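You operate a simulated robot arm through the tools that you are given. There is no shell and no other tool. Be economical: measure what you need, move in short steps, check, and stop when the job is done.

Carry out the task below with a simulated two-armed robot. There is one attempt and no reset: what you move stays moved.

JOB
Clamp the bracket on the brown fixture plate and set it on the green mat.
Fine: turn the yellow knob to open first; one hand holds the plate while the other turns the knob.

Only the result counts: the job must be done as asked and must still hold three seconds after the hand-in. Knocking over, shifting, dropping, spilling or breaking anything else fails it.

ROBOT AND FRAMES
Two 7-joint arms with two-finger parallel grippers on one trunk, on a base that drives. Base frame: it is fixed to the floor where the robot stands at the start and does not move with it; the origin is under the middle of the robot, x ahead of it, y to its left, z up; the surface under the hand at the start is at about z = 880. Readings come in mm, degrees, newtons and seconds.
The left shoulder is at the start at [70, 163, 1220], the right one opposite. With the tool pointing down near the work surface each hand reaches from about 380 to 880 mm from the robot's upright axis, wherever it stands, measured 20 degrees to its own side. Places, roughly: green mat [600, 500, 900]; red clamp lever [1100, 800, 900]; top of the brown fixture plate [600, 300, 900]; yellow fixture knob [500, 200, 900]. Payload 3.43 kg a hand.
The tool frame of a hand sits at the grasp point between the pads (the TCP): z along the fingers, y along the line on which they close. The tips reach 34 mm beyond it. The gripper opens to 128 mm. The fingers are 24 mm wide and 12 mm thick; the gripper's body (48 by 130 mm) begins 96 mm behind the TCP.
Orientation is that of the tool frame in the base frame, as a unit quaternion [w, x, y, z]. With the fingers straight down and closing along the base's y, the tool's x points along the base's -x, its y along +y and its z along -z.

CONTROLS
- The arms move only by the tool nudge_tool. It takes "left_increments", "right_increments" or both (then of equal length, played together; a hand with none holds still); each is a list of rows, each a list of 7 numbers: the shift along the tool's x, y, z in mm, then the turn, a rotation vector about the tool's x, y, z in degrees, then the finger opening in mm, from 0 to 128. In form: [[x, y, z, ax, ay, az, grip], ...]. A call has 1 to 8 rows; each row shifts and turns the commanded pose from where the row before left it, along the tool's axes as they then stand. Rows are played at 5 a second. More than 50 mm and 8.6 degrees between two rows, or a gripper value outside its range, and nothing of the call is played. Where a pose cannot be reached the arm comes as near as it can. A force on the tool above 40 N (or 10 N above the force at the start of the call, whichever is more), or a blocked arm, ends the call early, and 0.2 s more pass. Each finger travels about 153 mm/s and halts on what it meets, pressing with about 38 N; the grip force reading is that of the motor and also rises with nothing between the fingers. The clock runs only during rows and for 0.2 s after the last one: add rows that do not move to give the fingers time. It gives the time, the measured TCP pose, the force on the tool (base axes), the opening and the grip force at its end, in the units of the frame above (readings bear some noise), with the torque about the TCP (base axes, N m) and any sound that the robot's microphone picked up, and new pictures: "show" is both (left out), scene, wrist or none (wrist: the cameras of the hands that moved).
- Cameras (640 x 400 px; columns grow to the right, rows downward): "scene" is now at [128.6, 42.3, 1455.8]; the picture's right is [0.48, -0.88, 0.00], its down [-0.45, -0.25, -0.86] and it looks along [0.75, 0.41, -0.51] (base axes); focal length 265 px, centre (320, 200). "left" rides on the left gripper at [76, 11, -160] in its tool frame; the picture's right is [-0.15, 0.99, 0.00], its down [-0.88, -0.13, -0.46] and it looks along [-0.45, -0.07, 0.89] (tool axes); focal length 234 px, centre (320, 200). "right" rides on the right gripper at [76, -11, -160] in its tool frame; the picture's right is [0.15, 0.99, 0.00], its down [-0.88, 0.13, -0.46] and it looks along [-0.45, 0.07, 0.89] (tool axes); focal length 234 px, centre (320, 200). There is no depth. A picture from a camera that has moved, and an enlarged one, comes with that camera's place and axes in the base frame and with its lens.
- move_column(by): slides the trunk up (or, below 0, down) by that many mm; the arms and the scene camera ride with it, the base frame stays. It gives what a move gives, with no picture.
- steer(legs): drives the robot by 1 to 6 legs, each [ahead, left, turn to the left] in mm, mm and degrees, along the robot's own axes; the way and the turn of a leg run together, so that a leg with both is an arc; at most 1500 mm and 180 degrees a leg. The arms and the cameras ride along, it lands a little off, and it stops where it bumps. It gives what a move gives, and a new picture of the scene camera.
- pan_tilt(pan, tilt): turns the head with the scene camera to pan (to the left, within 86 degrees either way) and tilt (down, from -29 to 69), counted from straight ahead of the robot. It gives what a move gives, and a new picture of the scene camera.
- zoom(camera, box): a new picture of the part [left, top, right, bottom] of that camera's present view, enlarged. It takes no simulated time.
- job_done(): hands the job in; it is judged then, once.

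Go step by step. Nothing tells you exact positions but the pictures and the camera data: compare them with the known pose of the tool, close in by small moves and look again before you grip or let go. The budget is 120 turns and 260 pictures, counting those below and the enlarged ones. Unless the task says otherwise, let go and move clear before handing in, and close with one line.

The tools are called after ">>>" by a JSON object that holds its "method" and its "body". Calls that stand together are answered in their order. nudge_tool: Moves the arms, as the interface text tells. Its arguments: {"type":"object","properties":{"left_increments":{"type":"array","items":{"type":"array","items":{"type":"number"}}},"right_increments":{"type":"array","items":{"type":"array","items":{"type":"number"}}},"show":{"type":"string","enum":["both","scene","wrist","none"]}},"required":[]} The other tools are called the same way: move_column (by) slides the trunk up or down; steer (legs) drives the base; pan_tilt (pan, tilt) turns the head that bears the scene camera; zoom (camera, box) takes an enlarged picture of a part of a camera's view; job_done () hands the job in.

At the start:

```text
t: 0.0
left_eef_pos: [405.1, 478.6, 1281.5]
left_ee_rot: [0.0, -0.001, 1.0, 0.0]
left_ft_force: [0.1, 0.4, 0.2]
left_torque: [-0.02, 0.03, -0.04]
left_width: 128.0
left_finger_force: 0.1
right_eef_pos: [440.4, 4.9, 1288.2]
right_ee_rot: [0.0, 0.0, 1.0, 0.0]
right_ft_force: [0.3, -0.8, 0.3]
right_torque: [0.03, -0.01, 0.0]
right_width: 127.9
right_finger_force: 0.1
trunk travel left (down, up): [-700.0, 240.0]
robot x, y, heading: [2.3, 1.9, 0.0]
head pan, tilt: [28.7, 30.8]
```

scene: 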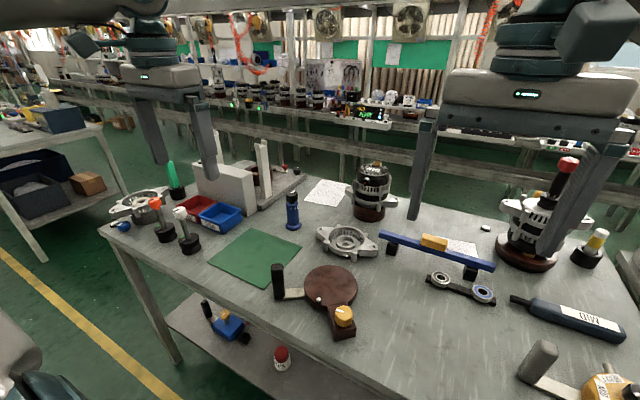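
right: 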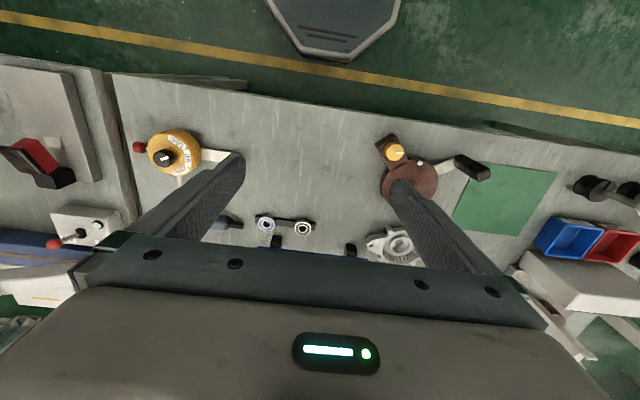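
left: 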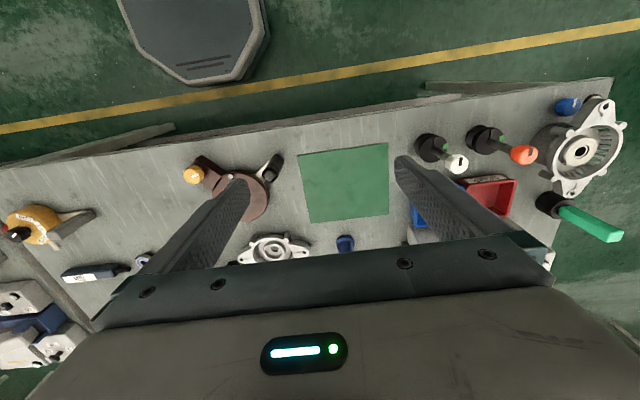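

I see a brown round plate with a yellow knob and a green mat on the bench; I'll zoom in to identify the bracket and the clamp lever.

>>> {"method": "zoom", "body": {"camera": "scene", "box": [200, 220, 400, 345]}}

>>> {"method": "zoom", "body": {"camera": "right", "box": [340, 110, 540, 235]}}

>>> {"method": "zoom", "body": {"camera": "left", "box": [160, 120, 400, 270]}}

>>> {"method": "zoom", "body": {"camera": "scene", "box": [90, 140, 330, 290]}}

```text
3.20 times, centred on (300, 282) of scene
camera zoom: at [128.6, 42.3, 1455.8], right [0.48, -0.88, 0.0], down [-0.45, -0.25, -0.86], along [0.75, 0.41, -0.51], focal length 849 px, centre (384, -64)
```

zoom: 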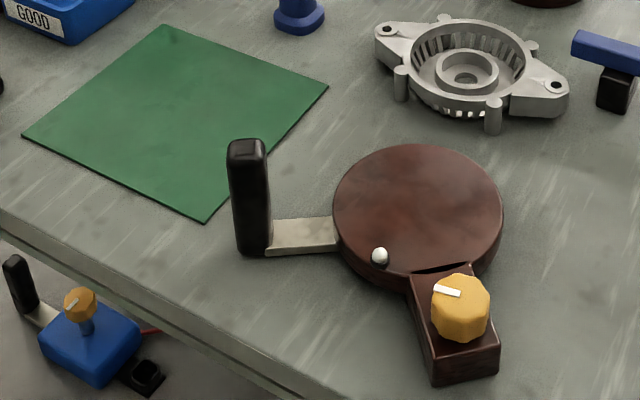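

```text
3.20 times, centred on (440, 172) of right
camera zoom: at [365.7, -6.9, 1448.9], right [-0.15, 0.99, 0.0], down [0.88, 0.13, 0.46], along [0.45, 0.07, -0.89], focal length 749 px, centre (-64, 288)
```

zoom: 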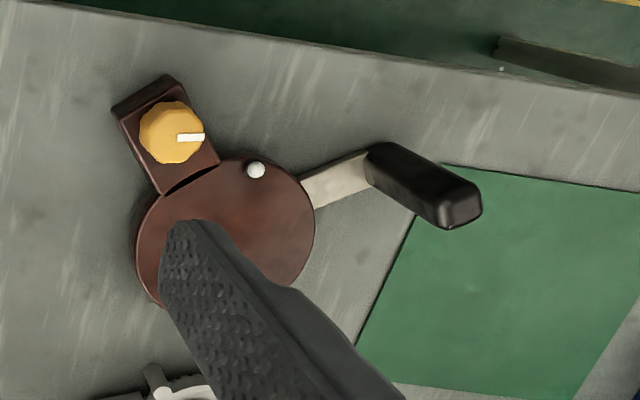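

```text
2.67 times, centred on (280, 195) of left
camera zoom: at [331.3, 489.2, 1440.3], right [0.15, 0.99, 0.0], down [0.88, -0.13, 0.46], along [0.45, -0.07, -0.89], focal length 624 px, centre (427, 213)
```

zoom: 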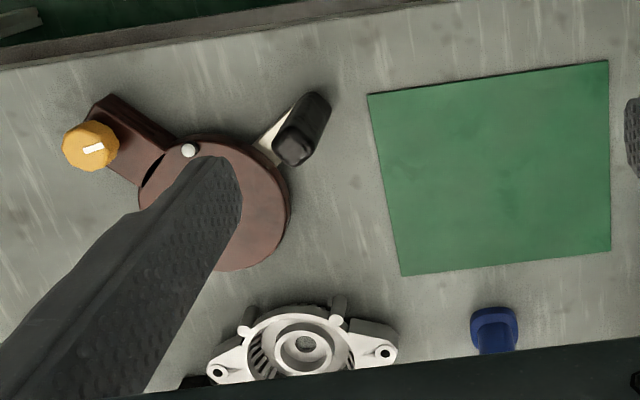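

```text
2.67 times, centred on (210, 215) of scene
camera zoom: at [128.6, 42.3, 1455.8], right [0.48, -0.88, 0.0], down [-0.45, -0.25, -0.86], along [0.75, 0.41, -0.51], focal length 707 px, centre (613, 160)
```

zoom: 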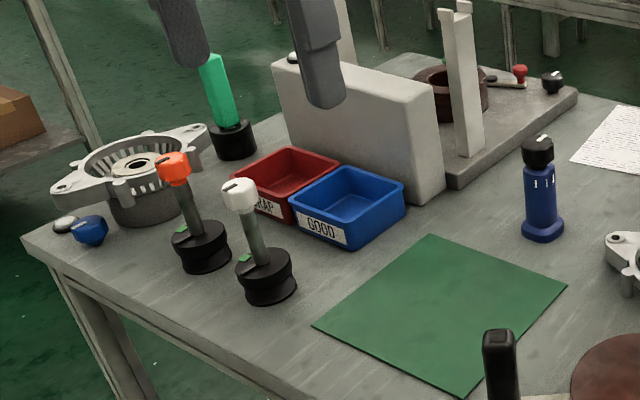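

The brown plate is a disc (~[573,252]) with a knob block (~[475,171]) and an upright black handle (~[475,350]); a grey cast bracket lies at ~[741,284]. I'll move the right hand above for a closer look and also turn the head there.

>>> {"method": "nudge_tool", "body": {"right_increments": [[0, 45, 25, 0, 0, 0, 128], [0, 45, 25, 0, 0, 0, 128], [0, 45, 25, 0, 0, 0, 128], [0, 45, 25, 0, 0, 0, 128], [0, 45, 20, 0, 0, 0, 128], [0, 0, 0, 0, 0, 0, 128]], "show": "wrist"}}

>>> {"method": "zoom", "body": {"camera": "right", "box": [200, 40, 440, 190]}}

>>> {"method": "pan_tilt", "body": {"pan": 25, "tilt": 52}}

```text
refused: row 1 steps farther than a row can; nothing moved
```

```text
2.67 times, centred on (320, 115) of right
camera zoom: at [365.7, -6.9, 1448.9], right [-0.15, 0.99, 0.0], down [0.88, 0.13, 0.46], along [0.45, 0.07, -0.89], focal length 624 px, centre (320, 427)
```

zoom: 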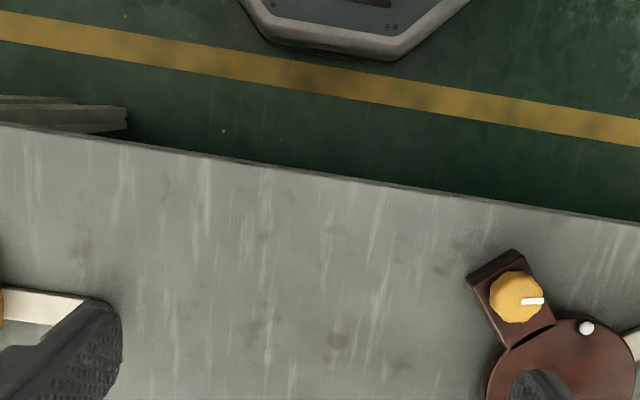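

```text
t: 0.8
left_eef_pos: [407.7, 478.0, 1280.2]
left_ee_rot: [-0.001, -0.001, 1.0, 0.0]
left_ft_force: [-0.1, -0.3, -0.5]
left_torque: [0.01, 0.01, 0.0]
left_width: 128.0
left_finger_force: 0.1
right_eef_pos: [440.8, 4.5, 1287.0]
right_ee_rot: [0.0, 0.0, 1.0, 0.0]
right_ft_force: [0.1, 0.1, -1.1]
right_torque: [-0.01, 0.01, 0.02]
right_width: 128.4
right_finger_force: 0.0
trunk travel left (down, up): [-700.0, 240.0]
robot x, y, heading: [-1.1, -0.5, -0.1]
head pan, tilt: [25.0, 52.0]
camera scene: at [117.6, 30.8, 1424.9], right [0.42, -0.91, 0.0], down [-0.71, -0.33, -0.62], along [0.56, 0.26, -0.79], focal length 265 px, centre (320, 200)
```

scene: 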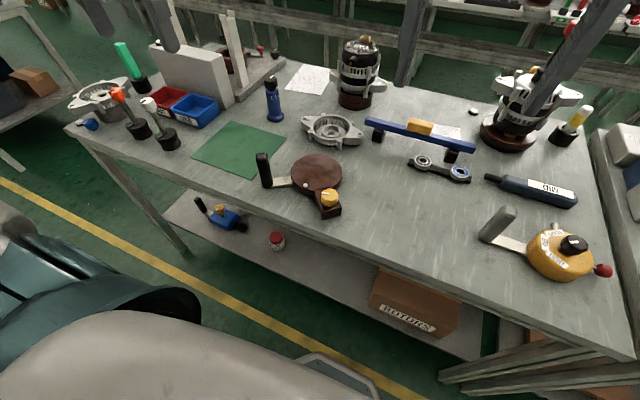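

Step was just over the limit; I'll repeat with smaller ones.

>>> {"method": "nudge_tool", "body": {"right_increments": [[0, 40, 20, 0, 0, 0, 128], [0, 40, 20, 0, 0, 0, 128], [0, 40, 20, 0, 0, 0, 128], [0, 40, 20, 0, 0, 0, 128], [0, 35, 20, 0, 0, 0, 128], [0, 30, 20, 0, 0, 0, 128], [0, 0, 0, 0, 0, 0, 128]], "show": "wrist"}}

>>> {"method": "zoom", "body": {"camera": "right", "box": [200, 40, 440, 190]}}

>>> {"method": "zoom", "body": {"camera": "scene", "box": [250, 100, 410, 220]}}

>>> {"method": "zoom", "body": {"camera": "scene", "box": [470, 190, 630, 290]}}

```text
t: 2.5
left_eef_pos: [406.5, 477.2, 1279.9]
left_ee_rot: [0.0, -0.001, 1.0, 0.0]
left_ft_force: [0.1, 0.1, 0.7]
left_torque: [0.01, -0.04, 0.04]
left_width: 127.9
left_finger_force: 0.1
right_eef_pos: [439.8, 228.8, 1165.9]
right_ee_rot: [0.001, -0.001, 1.0, 0.0]
right_ft_force: [-0.1, 0.4, -0.2]
right_torque: [0.0, -0.03, 0.0]
right_width: 127.9
right_finger_force: 0.1
trunk travel left (down, up): [-700.0, 240.0]
robot x, y, heading: [0.8, 0.7, 0.1]
head pan, tilt: [25.0, 52.0]
camera right: at [365.1, 217.1, 1328.3], right [-0.15, 0.99, 0.0], down [0.88, 0.13, 0.46], along [0.45, 0.07, -0.89], focal length 234 px, centre (320, 200)
```

right: 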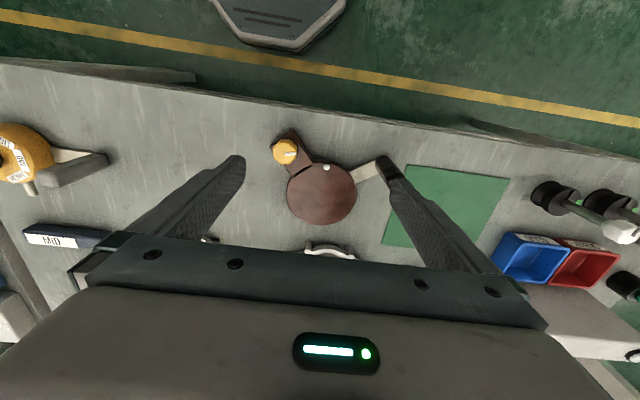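

```text
2.67 times, centred on (320, 115) of right
camera zoom: at [365.1, 217.1, 1328.3], right [-0.15, 0.99, 0.0], down [0.88, 0.13, 0.46], along [0.45, 0.07, -0.89], focal length 624 px, centre (320, 427)
```

zoom: 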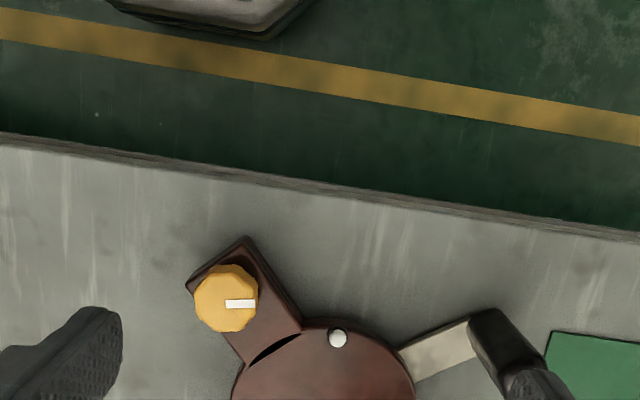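

```text
3.33 times, centred on (330, 160) of scene
camera zoom: at [117.6, 30.2, 1424.8], right [0.42, -0.91, 0.0], down [-0.71, -0.33, -0.62], along [0.56, 0.26, -0.79], focal length 884 px, centre (287, 333)
```

zoom: 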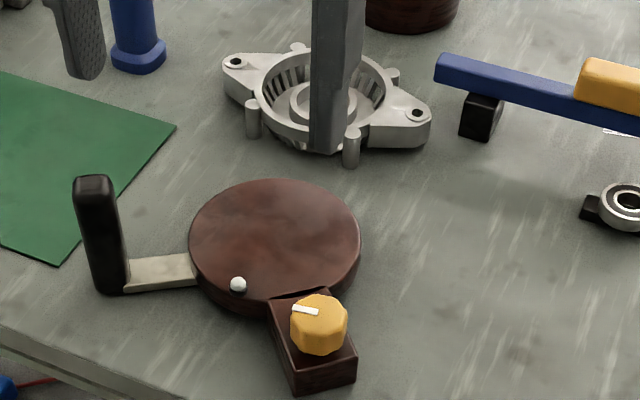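

```text
4.00 times, centred on (550, 240) of scene
camera zoom: at [117.6, 30.2, 1424.8], right [0.42, -0.91, 0.0], down [-0.71, -0.33, -0.62], along [0.56, 0.26, -0.79], focal length 1061 px, centre (-600, 40)
```

zoom: 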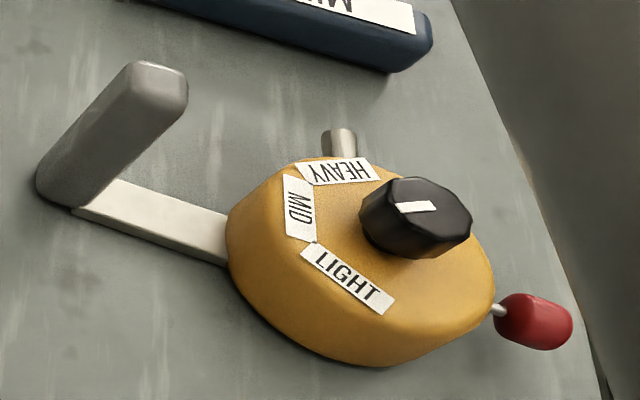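

I want to see the red clamp lever's station and the brackets better.

>>> {"method": "pan_tilt", "body": {"pan": 38, "tilt": 25}}

>>> {"method": "zoom", "body": {"camera": "scene", "box": [240, 130, 400, 230]}}

>>> {"method": "zoom", "body": {"camera": "scene", "box": [120, 160, 280, 260]}}

```text
t: 3.4
left_eef_pos: [406.4, 477.6, 1279.6]
left_ee_rot: [0.0, -0.001, 1.0, 0.0]
left_ft_force: [-0.2, -0.7, 0.2]
left_torque: [0.01, -0.02, 0.01]
left_width: 128.0
left_finger_force: 0.1
right_eef_pos: [440.7, 229.3, 1167.4]
right_ee_rot: [0.0, 0.0, 1.0, 0.0]
right_ft_force: [1.0, -0.1, -1.0]
right_torque: [0.0, 0.01, 0.02]
right_width: 128.2
right_finger_force: 0.1
trunk travel left (down, up): [-700.0, 240.0]
robot x, y, heading: [1.8, 4.3, 0.2]
head pan, tilt: [38.0, 25.0]
camera scene: at [122.1, 56.1, 1464.9], right [0.62, -0.79, 0.0], down [-0.33, -0.26, -0.91], along [0.71, 0.56, -0.42], focal length 265 px, centre (320, 200)
```

scene: 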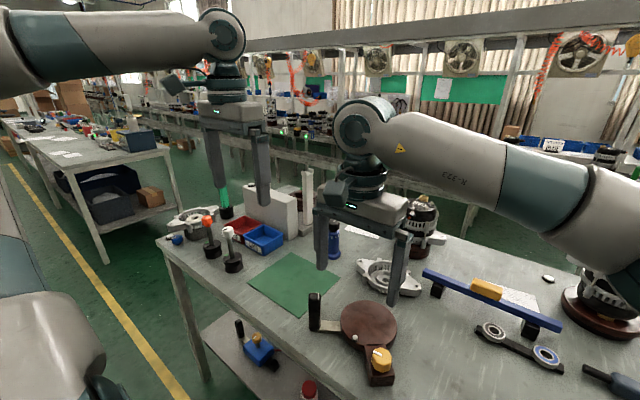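

```text
4.00 times, centred on (320, 180) of scene
camera zoom: at [122.1, 56.1, 1464.9], right [0.62, -0.79, 0.0], down [-0.33, -0.26, -0.91], along [0.71, 0.56, -0.42], focal length 1061 px, centre (320, 280)
```

zoom: 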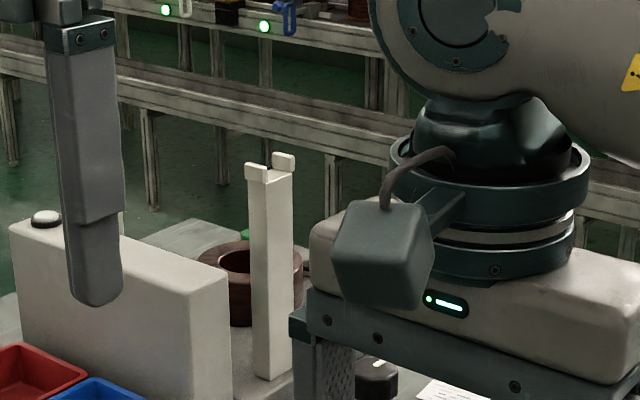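

```text
4.00 times, centred on (200, 210) of scene
camera zoom: at [122.1, 56.1, 1464.9], right [0.62, -0.79, 0.0], down [-0.33, -0.26, -0.91], along [0.71, 0.56, -0.42], focal length 1061 px, centre (800, 160)
```

zoom: 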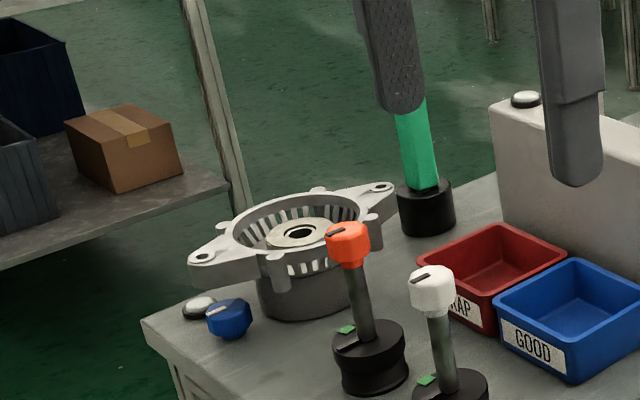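

The wall at left hides the red clamp station, which seems to be a separate device. I'll lower the right hand over the brown fixture to see the pin, slot and knob closely.

>>> {"method": "nudge_tool", "body": {"right_increments": [[-10, -5, 40, 0, 0, 0, 128], [-10, -5, 40, 0, 0, 0, 128], [-10, -5, 40, 0, 0, 0, 128], [0, 0, 10, 0, 0, 0, 128], [0, 0, 0, 0, 0, 0, 128]], "show": "wrist"}}

>>> {"method": "zoom", "body": {"camera": "right", "box": [230, 50, 430, 250]}}

>>> {"method": "pan_tilt", "body": {"pan": 25, "tilt": 50}}

>>> {"method": "zoom", "body": {"camera": "scene", "box": [250, 90, 400, 220]}}

```text
t: 4.6
left_eef_pos: [406.6, 477.7, 1280.9]
left_ee_rot: [-0.001, -0.001, 1.0, 0.0]
left_ft_force: [0.5, -0.2, 0.4]
left_torque: [-0.03, -0.01, 0.02]
left_width: 128.0
left_finger_force: 0.0
right_eef_pos: [469.5, 215.5, 1036.4]
right_ee_rot: [0.001, 0.0, 1.0, 0.0]
right_ft_force: [0.2, 0.5, 0.4]
right_torque: [-0.01, -0.02, -0.02]
right_width: 127.9
right_finger_force: 0.0
trunk travel left (down, up): [-700.0, 240.0]
robot x, y, heading: [-2.4, 3.3, -0.1]
head pan, tilt: [38.0, 25.0]
camera right: at [395.1, 203.2, 1197.9], right [-0.15, 0.99, 0.0], down [0.88, 0.13, 0.46], along [0.45, 0.07, -0.89], focal length 234 px, centre (320, 200)
```

right: 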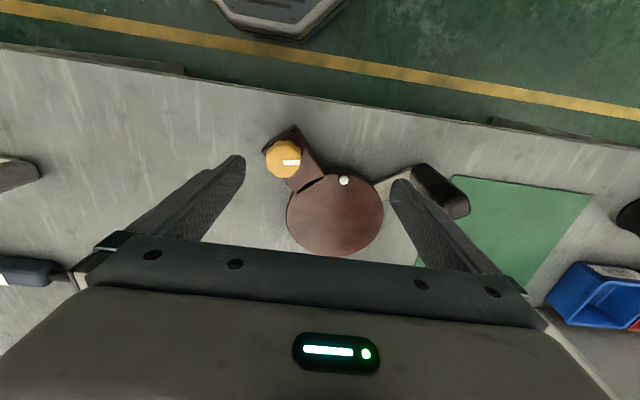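

```text
2.00 times, centred on (330, 150) of right
camera zoom: at [395.1, 203.2, 1197.9], right [-0.15, 0.99, 0.0], down [0.88, 0.13, 0.46], along [0.45, 0.07, -0.89], focal length 468 px, centre (300, 300)
```

zoom: 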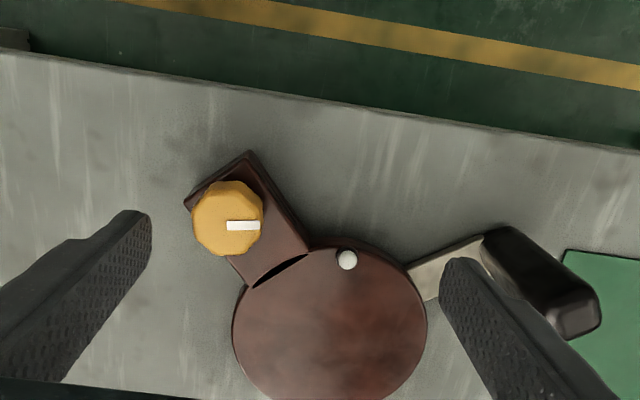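

```text
t: 5.5
left_eef_pos: [407.4, 478.5, 1281.1]
left_ee_rot: [-0.001, -0.001, 1.0, 0.0]
left_ft_force: [0.4, -0.1, -0.1]
left_torque: [0.0, 0.0, 0.0]
left_width: 127.9
left_finger_force: 0.1
right_eef_pos: [470.9, 214.6, 1037.1]
right_ee_rot: [0.0, 0.001, 1.0, 0.0]
right_ft_force: [-0.3, 0.5, 0.4]
right_torque: [0.0, 0.0, 0.01]
right_width: 128.2
right_finger_force: 0.0
trunk travel left (down, up): [-700.0, 240.0]
robot x, y, heading: [3.9, 3.6, 0.1]
head pan, tilt: [25.0, 50.0]
camera scene: at [119.3, 31.8, 1427.5], right [0.42, -0.91, 0.0], down [-0.69, -0.32, -0.64], along [0.58, 0.27, -0.77], focal length 265 px, centre (320, 200)
```

scene: 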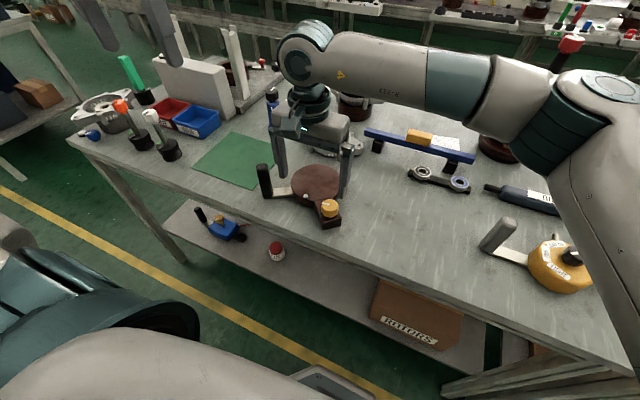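

```text
3.08 times, centred on (325, 155) of scene
camera zoom: at [119.3, 31.8, 1427.5], right [0.42, -0.91, 0.0], down [-0.69, -0.32, -0.64], along [0.58, 0.27, -0.77], focal length 816 px, centre (305, 338)
```

zoom: 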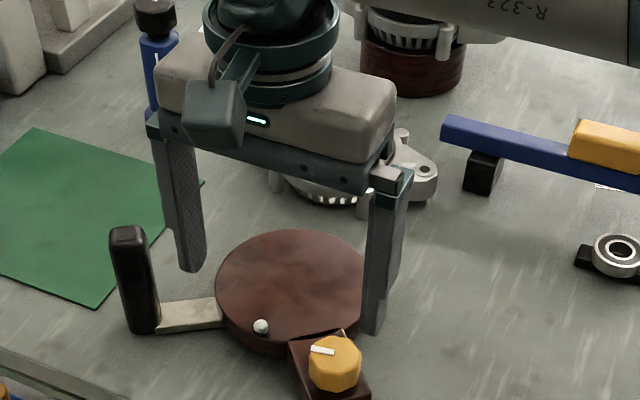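

The fixture disc is at ~[560,250], pin facing -x midway between knob block and handle. Now a closer look at the loose bracket with the right hand.

>>> {"method": "nudge_tool", "body": {"right_increments": [[-35, 10, -25, 0, 0, 0, 128], [-40, 15, -10, 0, 0, 0, 128], [-40, 15, 0, 0, 0, 0, 128], [-40, 15, 0, 0, 0, 0, 128], [-20, 15, 10, 0, 0, 0, 128], [0, 0, 0, 0, 0, 0, 128]], "show": "wrist"}}

>>> {"method": "zoom", "body": {"camera": "right", "box": [220, 90, 420, 250]}}

>>> {"method": "zoom", "body": {"camera": "scene", "box": [250, 90, 400, 220]}}

```text
t: 6.8
left_eef_pos: [407.0, 479.2, 1279.5]
left_ee_rot: [-0.001, -0.001, 1.0, -0.001]
left_ft_force: [-1.0, -0.6, 0.2]
left_torque: [-0.03, 0.05, 0.01]
left_width: 128.2
left_finger_force: 0.1
right_eef_pos: [594.9, 260.5, 1070.2]
right_ee_rot: [0.0, -0.001, 1.0, 0.0]
right_ft_force: [0.6, 0.4, -0.2]
right_torque: [0.0, 0.0, -0.01]
right_width: 128.2
right_finger_force: 0.1
right hand out of reach, approached as far as the arm can: row 4, 5
trunk travel left (down, up): [-700.0, 240.0]
robot x, y, heading: [1.5, 0.6, 0.0]
head pan, tilt: [25.0, 50.0]
camera right: at [520.2, 248.0, 1232.9], right [-0.15, 0.99, 0.0], down [0.88, 0.13, 0.46], along [0.45, 0.07, -0.89], focal length 234 px, centre (320, 200)
```

right: 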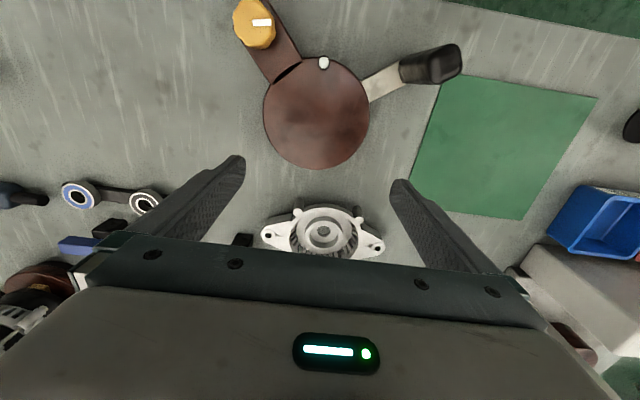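

```text
2.50 times, centred on (320, 170) of right
camera zoom: at [520.2, 248.0, 1232.9], right [-0.15, 0.99, 0.0], down [0.88, 0.13, 0.46], along [0.45, 0.07, -0.89], focal length 585 px, centre (320, 275)
```

zoom: 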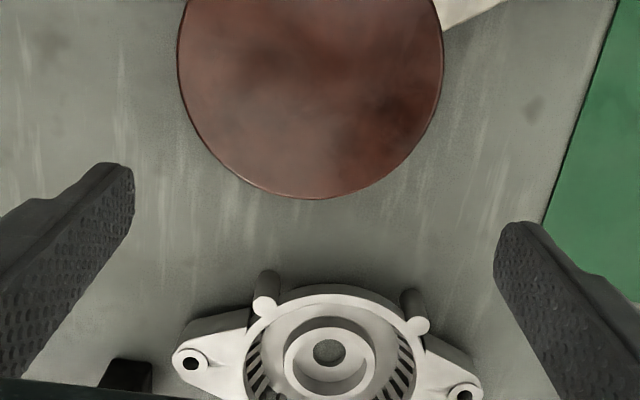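

```text
3.08 times, centred on (325, 155) of scene
camera zoom: at [119.4, 32.3, 1427.4], right [0.42, -0.91, 0.0], down [-0.69, -0.32, -0.64], along [0.58, 0.27, -0.77], focal length 816 px, centre (305, 338)
```

zoom: 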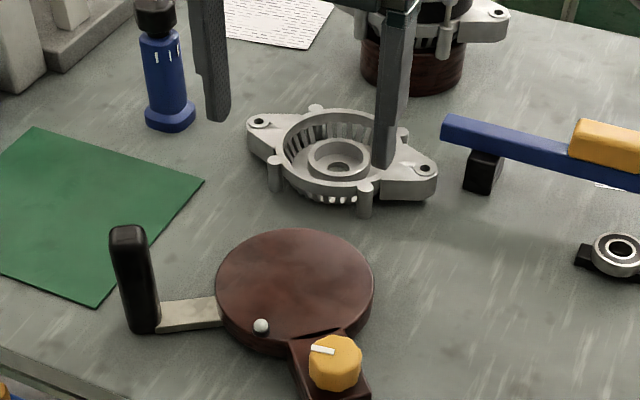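

The bracket is centred near [754,290], lugs along y, flat bottom; knob ~[478,178], handle ~[485,351]. I bring the right hand above the knob and the left hand above the handle.

>>> {"method": "nudge_tool", "body": {"right_increments": [[29, -20.5, 0, 0, 0, 0, 128], [29, -20.5, 0, 0, 0, 0, 128], [29, -20.5, 0, 0, 0, 0, 128], [30, -21, 0, 0, 0, 0, 128], [0, 0, 0, 0, 0, 0, 128]], "left_increments": [[0, -10, 40, 0, 0, 0, 128], [-20, -29, 33, 0, 0, 0, 128], [-20, -29, 33, 0, 0, 0, 128], [-20, -30, 32, 0, 0, 0, 128], [-18, -30, 30, 0, 0, 0, 128]], "show": "none"}}

>>> {"method": "nudge_tool", "body": {"left_increments": [[0, 0, 0, 0, 0, -7, 80], [0, 0, 0, 0, 0, -7, 80], [0, 0, 0, 0, 0, -7, 80], [0, 0, 0, 0, 0, -7, 80], [0, 0, 0, 0, 0, -7, 80], [0, 0, 0, 0, 0, -7, 80], [0, 0, 0, 0, 0, 0, 80]], "show": "both"}}

>>> {"method": "zoom", "body": {"camera": "left", "box": [220, 50, 420, 250]}}

>>> {"method": "zoom", "body": {"camera": "right", "box": [220, 50, 420, 250]}}

```text
t: 8.1
left_eef_pos: [485.9, 348.7, 1110.6]
left_ee_rot: [-0.002, -0.001, 1.0, 0.0]
left_ft_force: [-0.3, 0.2, -0.2]
left_torque: [0.0, 0.01, 0.0]
left_width: 127.9
left_finger_force: 0.0
right_eef_pos: [480.4, 175.5, 1069.7]
right_ee_rot: [-0.002, 0.0, 1.0, 0.0]
right_ft_force: [0.0, -0.2, -0.4]
right_torque: [0.02, 0.05, 0.0]
right_width: 127.8
right_finger_force: 0.0
trunk travel left (down, up): [-700.0, 240.0]
robot x, y, heading: [1.5, -0.7, 0.2]
head pan, tilt: [25.0, 50.0]
```

```text
t: 9.7
left_eef_pos: [484.5, 349.0, 1112.0]
left_ee_rot: [0.0, -0.36, 0.933, 0.0]
left_ft_force: [0.0, -0.5, 0.3]
left_torque: [0.04, 0.03, 0.02]
left_width: 79.8
left_finger_force: 0.2
right_eef_pos: [478.6, 177.8, 1071.2]
right_ee_rot: [0.001, 0.0, 1.0, 0.0]
right_ft_force: [0.5, -0.3, -0.3]
right_torque: [-0.03, -0.03, 0.01]
right_width: 128.0
right_finger_force: 0.2
trunk travel left (down, up): [-700.0, 240.0]
robot x, y, heading: [-0.8, -1.3, -0.1]
head pan, tilt: [25.0, 50.0]
camera scene: at [119.5, 31.7, 1427.4], right [0.42, -0.91, 0.0], down [-0.69, -0.32, -0.64], along [0.58, 0.27, -0.77], focal length 265 px, centre (320, 200)
camera left: at [421.5, 307.7, 1272.2], right [-0.56, 0.83, 0.0], down [0.74, 0.49, 0.46], along [0.38, 0.25, -0.89], focal length 234 px, centre (320, 200)
```

scene: 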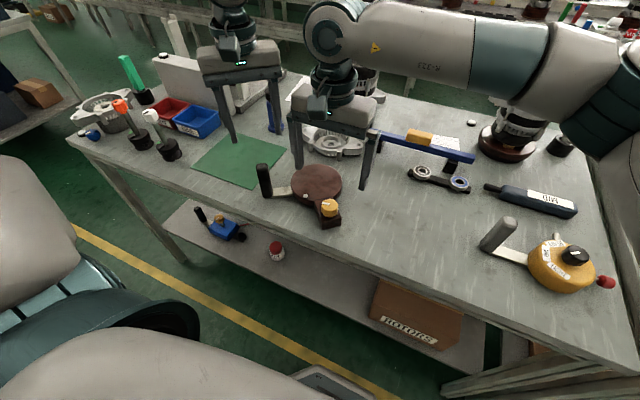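
left: 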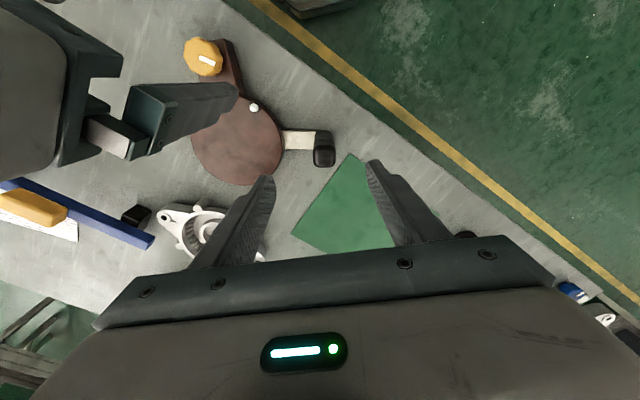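

```text
2.00 times, centred on (320, 150) of left
camera zoom: at [421.5, 307.7, 1272.2], right [-0.56, 0.83, 0.0], down [0.74, 0.49, 0.46], along [0.38, 0.25, -0.89], focal length 468 px, centre (320, 300)
```

zoom: 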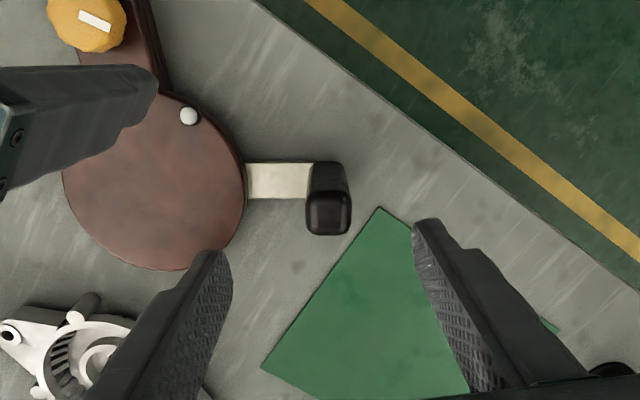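

```text
2.00 times, centred on (320, 150) of right
camera zoom: at [403.4, 165.3, 1232.7], right [-0.15, 0.99, 0.0], down [0.88, 0.13, 0.46], along [0.45, 0.07, -0.89], focal length 468 px, centre (320, 300)
```

zoom: 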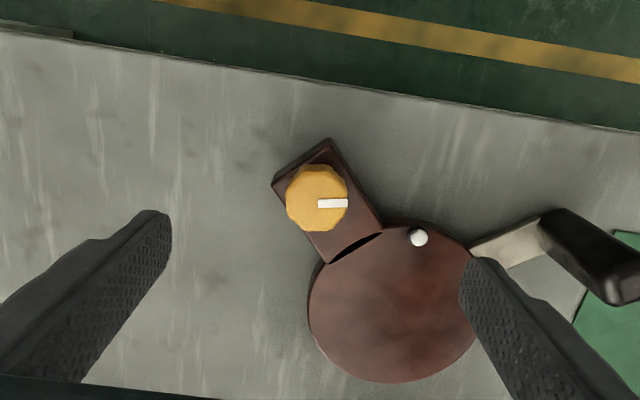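

Handle top is at ~[487,356], 25 mm square; I lower the left hand around it (fingers closing along the arm) and look before gripping.

>>> {"method": "nudge_tool", "body": {"left_increments": [[-6.2, 3.2, 30, 0, 0, 0, 80], [0, 0, 10, 0, 0, 8, 80], [0, 0, 30, 0, 0, 0, 80], [0, 0, 0, 0, 0, 0, 80]], "show": "wrist"}}

>>> {"method": "zoom", "body": {"camera": "left", "box": [220, 50, 420, 250]}}

```text
t: 10.7
left_eef_pos: [487.0, 355.7, 1042.9]
left_ee_rot: [0.0, -0.293, 0.956, 0.0]
left_ft_force: [-0.4, -0.2, 0.0]
left_torque: [-0.01, -0.03, -0.02]
left_width: 79.7
left_finger_force: 0.1
right_eef_pos: [477.0, 176.8, 1070.5]
right_ee_rot: [0.0, 0.0, 1.0, 0.0]
right_ft_force: [-0.2, 0.2, 0.4]
right_torque: [-0.01, -0.02, 0.02]
right_width: 127.9
right_finger_force: 0.1
trunk travel left (down, up): [-700.0, 240.0]
robot x, y, heading: [-2.8, -3.6, -0.1]
head pan, tilt: [25.0, 50.0]
camera left: at [418.6, 323.2, 1202.4], right [-0.43, 0.9, 0.0], down [0.8, 0.39, 0.46], along [0.41, 0.2, -0.89], focal length 234 px, centre (320, 200)
```

left: 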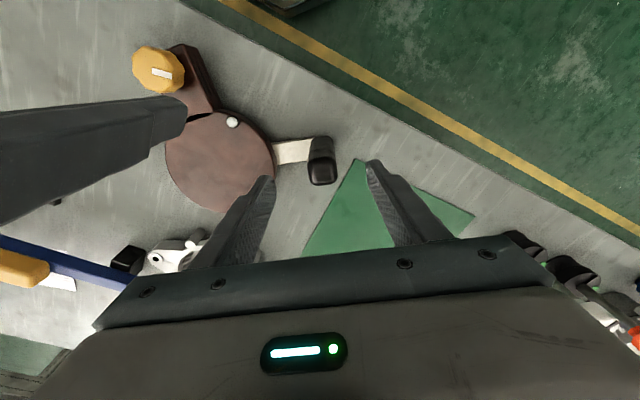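

```text
2.00 times, centred on (320, 150) of left
camera zoom: at [418.6, 323.2, 1202.4], right [-0.43, 0.9, 0.0], down [0.8, 0.39, 0.46], along [0.41, 0.2, -0.89], focal length 468 px, centre (320, 300)
```

zoom: 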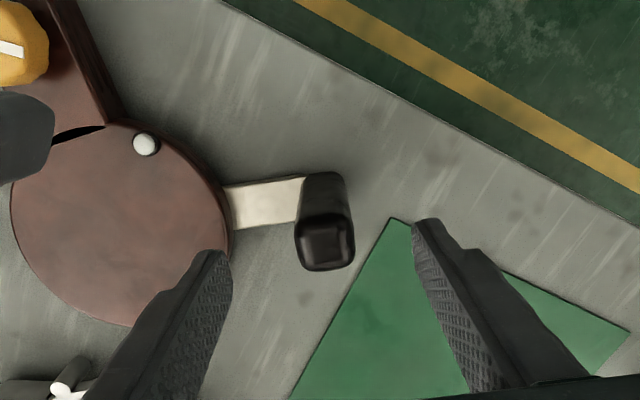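

Handle sits centred between the left fingers. Lowering to z≈960 and gripping gently to hold the plate.

>>> {"method": "nudge_tool", "body": {"left_increments": [[0, 1, 42, 0, 0, 0, 80], [0, 0, 41, 0, 0, 0, 80], [0, 0, 0, 0, 0, 0, 80], [0, 0, 0, 0, 0, 0, 10], [0, 0, 0, 0, 0, 0, 10], [0, 0, 0, 0, 0, 0, 10], [0, 0, 0, 0, 0, 0, 10]], "show": "both"}}

>>> {"method": "zoom", "body": {"camera": "right", "box": [220, 50, 420, 250]}}

```text
t: 12.2
left_eef_pos: [486.4, 357.5, 960.7]
left_ee_rot: [0.0, -0.293, 0.956, 0.001]
left_ft_force: [-1.9, 0.3, 1.6]
left_torque: [0.1, -0.26, -0.17]
left_width: 29.9
left_finger_force: 38.6
right_eef_pos: [478.3, 176.6, 1071.2]
right_ee_rot: [0.0, -0.001, 1.0, 0.0]
right_ft_force: [-0.3, 0.3, -0.4]
right_torque: [0.02, -0.01, 0.01]
right_width: 128.0
right_finger_force: 0.1
trunk travel left (down, up): [-700.0, 240.0]
robot x, y, heading: [0.4, -0.6, 0.1]
head pan, tilt: [25.0, 50.0]
camera scene: at [118.6, 31.3, 1427.5], right [0.42, -0.91, 0.0], down [-0.69, -0.32, -0.64], along [0.58, 0.27, -0.77], focal length 265 px, centre (320, 200)
camera left: at [416.7, 324.3, 1120.3], right [-0.43, 0.9, 0.0], down [0.8, 0.39, 0.46], along [0.41, 0.2, -0.89], focal length 234 px, centre (320, 200)
```

scene: 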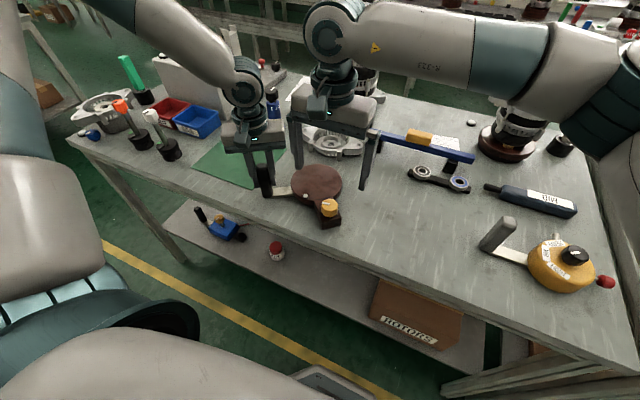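
left: 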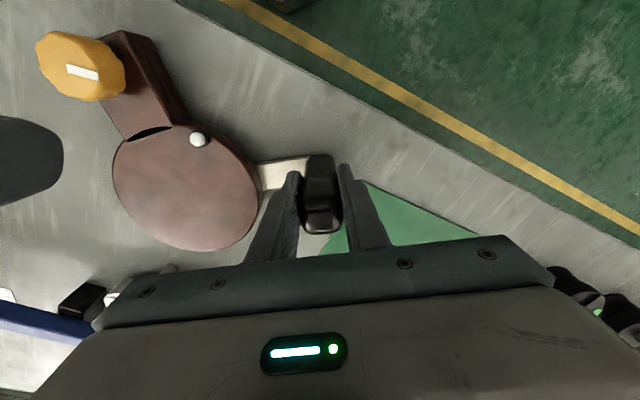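

```text
2.00 times, centred on (320, 150) of right
camera zoom: at [402.7, 165.1, 1233.0], right [-0.15, 0.99, 0.0], down [0.88, 0.13, 0.46], along [0.45, 0.07, -0.89], focal length 468 px, centre (320, 300)
```

zoom: 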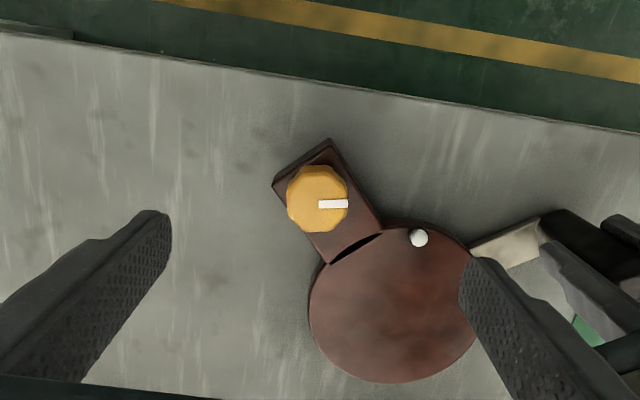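

The left hand holds the handle firmly. The knob (Ø≈38, top z≈940) lies right under the right hand; I lower onto it and grip.

>>> {"method": "nudge_tool", "body": {"right_increments": [[0, 0, 40, 0, 0, 0, 80], [0, 0, 40, 0, 0, 0, 80], [0, 0, 30, 0, 0, 0, 80], [0, 0, 9, 0, 0, 0, 80], [0, 0, 0, 0, 0, 0, 80]], "show": "wrist"}}

>>> {"method": "zoom", "body": {"camera": "right", "box": [220, 80, 420, 280]}}

>>> {"method": "zoom", "body": {"camera": "scene", "box": [240, 110, 390, 240]}}

```text
t: 13.4
left_eef_pos: [485.7, 357.8, 959.6]
left_ee_rot: [-0.001, -0.293, 0.956, 0.0]
left_ft_force: [-2.4, 0.2, 2.4]
left_torque: [0.23, -0.13, -0.1]
left_width: 29.7
left_finger_force: 37.6
right_eef_pos: [477.7, 177.2, 953.3]
right_ee_rot: [0.0, 0.0, 1.0, -0.001]
right_ft_force: [0.1, 0.4, -1.1]
right_torque: [0.01, -0.04, -0.03]
right_width: 79.8
right_finger_force: 0.2
trunk travel left (down, up): [-700.0, 240.0]
robot x, y, heading: [0.2, -1.4, -0.0]
head pan, tilt: [25.0, 50.0]
camera right: at [402.3, 164.8, 1114.0], right [-0.15, 0.99, 0.0], down [0.88, 0.13, 0.46], along [0.45, 0.07, -0.89], focal length 234 px, centre (320, 200)
```

right: 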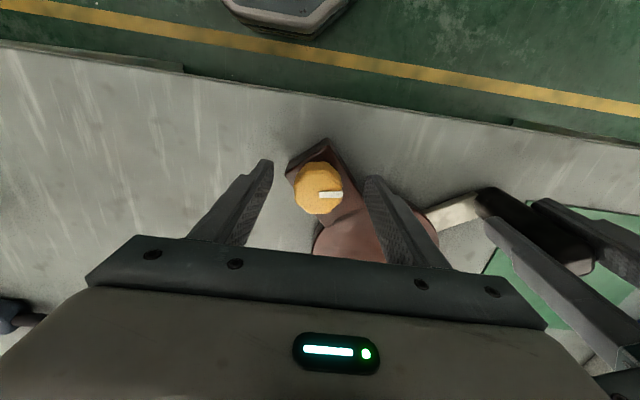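

```text
2.00 times, centred on (320, 180) of right
camera zoom: at [402.3, 164.8, 1114.0], right [-0.15, 0.99, 0.0], down [0.88, 0.13, 0.46], along [0.45, 0.07, -0.89], focal length 468 px, centre (320, 240)
```

zoom: 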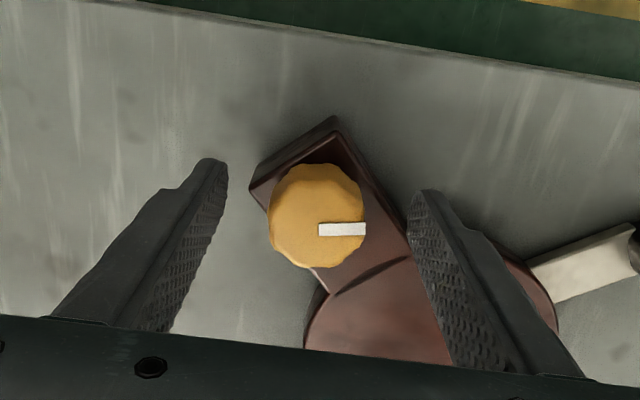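

```text
3.08 times, centred on (315, 175) of scene
camera zoom: at [118.7, 31.4, 1427.5], right [0.42, -0.91, 0.0], down [-0.69, -0.32, -0.64], along [0.58, 0.27, -0.77], focal length 816 px, centre (335, 277)
```

zoom: 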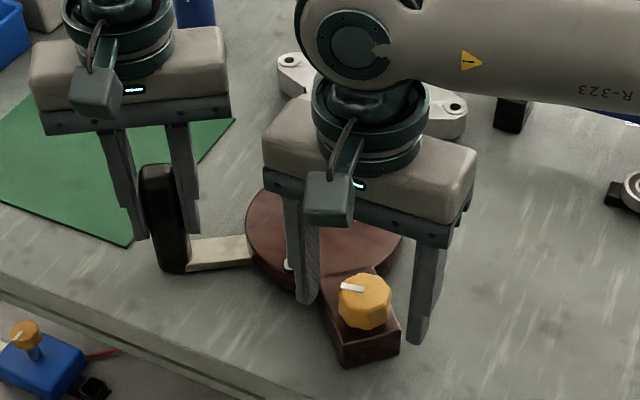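

Knob is centred between the right fingers. Gripping it, then trying a small turn counter-clockwise.

>>> {"method": "nudge_tool", "body": {"right_increments": [[0, 0, 0, 0, 0, 0, 20], [0, 0, 0, 0, 0, 0, 20], [0, 0, 0, 0, 0, 0, 20]], "show": "none"}}

>>> {"method": "nudge_tool", "body": {"right_increments": [[0, 0, 0, 0, 0, -7, 20], [0, 0, 0, 0, 0, -7, 20], [0, 0, 0, 0, 0, 0, 20]], "show": "wrist"}}

>>> {"method": "zoom", "body": {"camera": "scene", "box": [240, 110, 390, 240]}}

```text
t: 14.2
left_eef_pos: [485.0, 358.4, 960.4]
left_ee_rot: [0.001, -0.293, 0.956, 0.0]
left_ft_force: [-0.6, 10.5, 3.6]
left_torque: [-0.68, 0.16, -0.18]
left_width: 29.7
left_finger_force: 37.7
right_eef_pos: [478.1, 176.1, 952.6]
right_ee_rot: [0.0, 0.0, 1.0, 0.0]
right_ft_force: [-2.3, -12.9, 0.6]
right_torque: [-0.2, -0.18, -0.02]
right_width: 38.7
right_finger_force: 37.8
trunk travel left (down, up): [-700.0, 240.0]
robot x, y, heading: [2.2, 0.3, -0.1]
head pan, tilt: [25.0, 50.0]
```

```text
t: 15.1
left_eef_pos: [485.1, 358.2, 959.2]
left_ee_rot: [0.0, -0.294, 0.956, 0.001]
left_ft_force: [-1.5, 20.5, 4.8]
left_torque: [-0.64, -0.49, 0.03]
left_width: 29.8
left_finger_force: 38.1
right_eef_pos: [478.6, 175.3, 953.0]
right_ee_rot: [0.0, -0.122, 0.992, 0.0]
right_ft_force: [1.0, -22.5, 0.3]
right_torque: [-0.38, 0.5, -0.13]
right_width: 38.5
right_finger_force: 38.5
trunk travel left (down, up): [-700.0, 240.0]
robot x, y, heading: [-3.7, -0.6, -0.0]
head pan, tilt: [25.0, 50.0]
camera right: at [408.3, 146.2, 1114.0], right [-0.38, 0.92, 0.0], down [0.82, 0.34, 0.45], along [0.42, 0.17, -0.89], focal length 234 px, centre (320, 200)
```

right: 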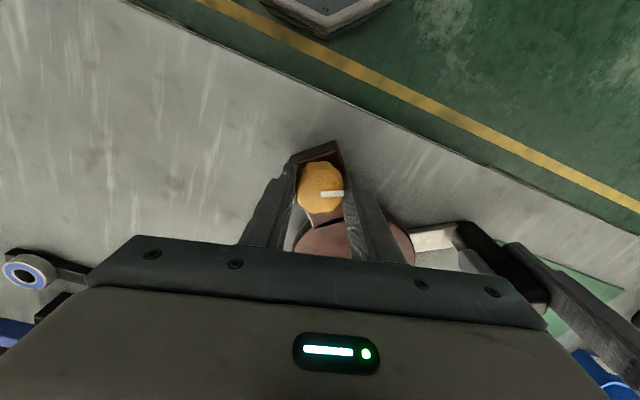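

```text
3.08 times, centred on (315, 175) of scene
camera zoom: at [118.9, 31.2, 1427.6], right [0.42, -0.91, 0.0], down [-0.69, -0.32, -0.64], along [0.58, 0.27, -0.77], focal length 816 px, centre (335, 277)
```

zoom: 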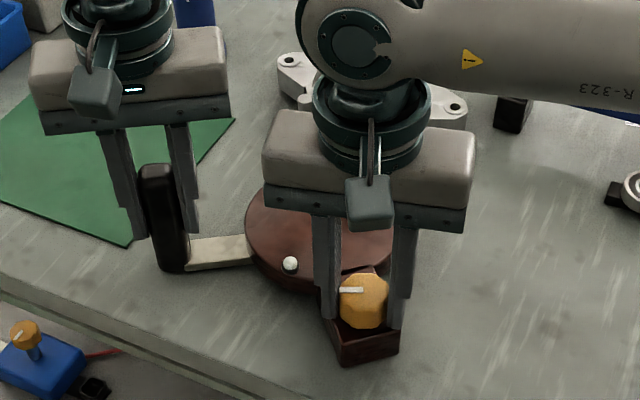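

The knob turned with the hand at low torque. I continue counter-clockwise with a slight sideways relief.

>>> {"method": "nudge_tool", "body": {"right_increments": [[0.4, -1.5, 0, 0, 0, 0, 20], [0, 0, 0, 0, 0, -7, 20], [0, 0, 0, 0, 0, -7, 20], [0, 0, 0, 0, 0, -7, 20], [0, 0, 0, 0, 0, -7, 20], [0, 0, 0, 0, 0, 0, 20]], "show": "wrist"}}

>>> {"method": "zoom", "body": {"camera": "scene", "box": [240, 110, 390, 240]}}

```text
t: 16.4
left_eef_pos: [485.2, 357.1, 960.5]
left_ee_rot: [-0.001, -0.292, 0.956, 0.0]
left_ft_force: [-3.8, 24.3, 15.8]
left_torque: [-0.4, 0.17, -0.9]
left_width: 30.1
left_finger_force: 38.2
right_eef_pos: [477.5, 174.9, 952.8]
right_ee_rot: [-0.001, -0.358, 0.934, 0.0]
right_ft_force: [3.9, -20.1, -3.4]
right_torque: [-0.16, 0.01, -0.02]
right_width: 38.1
right_finger_force: 37.4
trunk travel left (down, up): [-700.0, 240.0]
robot x, y, heading: [-0.9, 0.5, 0.1]
head pan, tilt: [25.0, 50.0]
camera right: at [430.1, 115.6, 1114.3], right [-0.77, 0.64, 0.0], down [0.57, 0.69, 0.45], along [0.29, 0.35, -0.89], focal length 234 px, centre (320, 200)
```

right: 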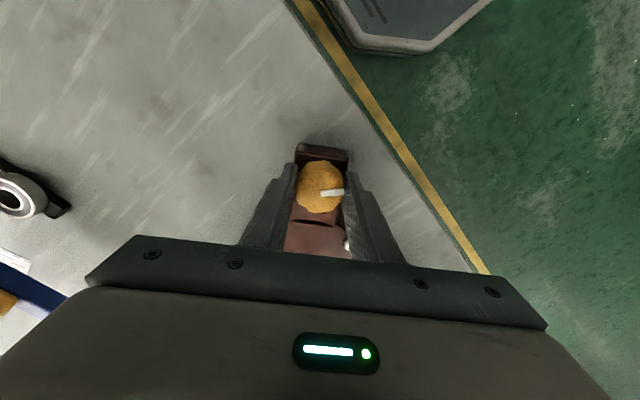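

```text
3.08 times, centred on (315, 175) of scene
camera zoom: at [119.0, 31.7, 1427.5], right [0.42, -0.91, 0.0], down [-0.69, -0.32, -0.64], along [0.58, 0.27, -0.77], focal length 816 px, centre (335, 277)
```

zoom: 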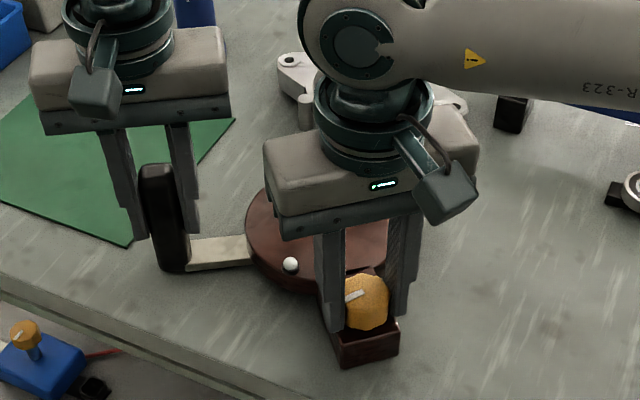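

Turned 42° so far without resistance; continuing to look for a stop or a click.

>>> {"method": "nudge_tool", "body": {"right_increments": [[0, 0, 0, 0, 0, -8, 20], [0, 0, 0, 0, 0, -8, 20], [0, 0, 0, 0, 0, -8, 20], [0, 0, 0, 0, 0, -8, 20], [0, 0, 0, 0, 0, -8, 20], [0, 0, 0, 0, 0, -8, 20], [0, 0, 0, 0, 0, 0, 20]], "show": "wrist"}}

>>> {"method": "zoom", "body": {"camera": "scene", "box": [240, 110, 390, 240]}}

>>> {"method": "zoom", "body": {"camera": "left", "box": [10, 10, 270, 260]}}

```text
t: 18.1
left_eef_pos: [484.9, 356.4, 959.7]
left_ee_rot: [0.0, -0.292, 0.956, -0.002]
left_ft_force: [-9.4, -1.0, 9.6]
left_torque: [0.19, 0.28, -1.04]
left_width: 29.9
left_finger_force: 37.3
right_eef_pos: [477.6, 177.8, 954.4]
right_ee_rot: [-0.002, 0.708, -0.706, -0.001]
right_ft_force: [8.2, 5.0, 0.6]
right_torque: [0.4, 0.01, -0.31]
right_width: 39.3
right_finger_force: 38.3
trunk travel left (down, up): [-700.0, 240.0]
robot x, y, heading: [-0.1, 2.5, 0.2]
head pan, tilt: [25.0, 50.0]
camera right: at [489.5, 100.2, 1115.1], right [-0.99, -0.15, 0.0], down [-0.13, 0.88, 0.46], along [-0.07, 0.46, -0.89], focal length 234 px, centre (320, 200)
```

right: 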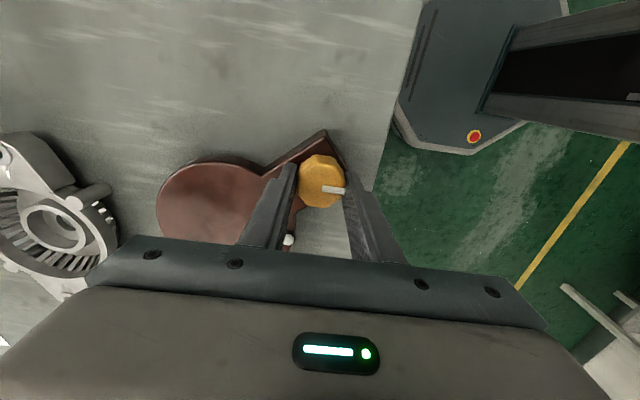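

```text
3.08 times, centred on (315, 175) of scene
camera zoom: at [118.7, 31.6, 1427.5], right [0.42, -0.91, 0.0], down [-0.69, -0.32, -0.64], along [0.58, 0.27, -0.77], focal length 816 px, centre (335, 277)
```

zoom: 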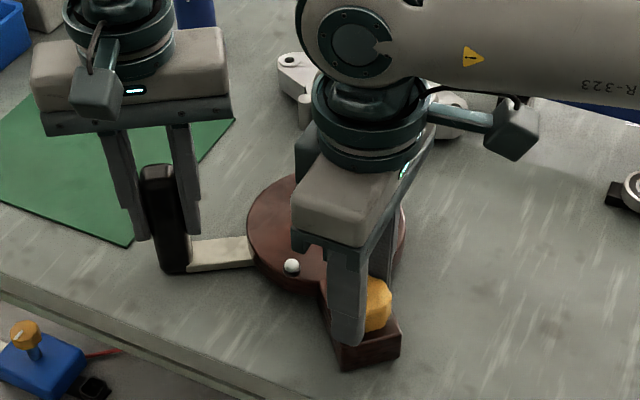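

```text
1.60 times, centred on (140, 135) of left
camera zoom: at [416.4, 323.8, 1120.2], right [-0.43, 0.9, 0.0], down [0.8, 0.39, 0.45], along [0.41, 0.19, -0.89], focal length 375 px, centre (608, 304)
```

zoom: 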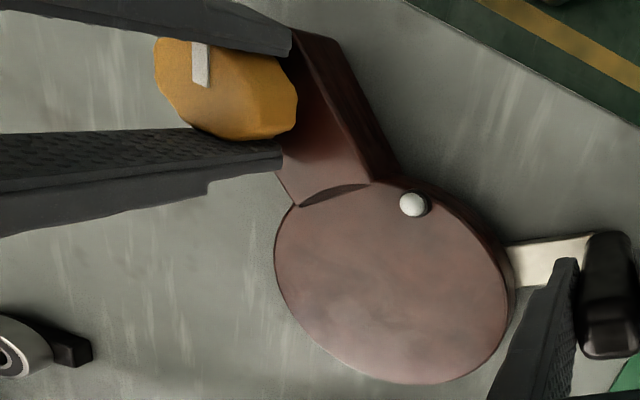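

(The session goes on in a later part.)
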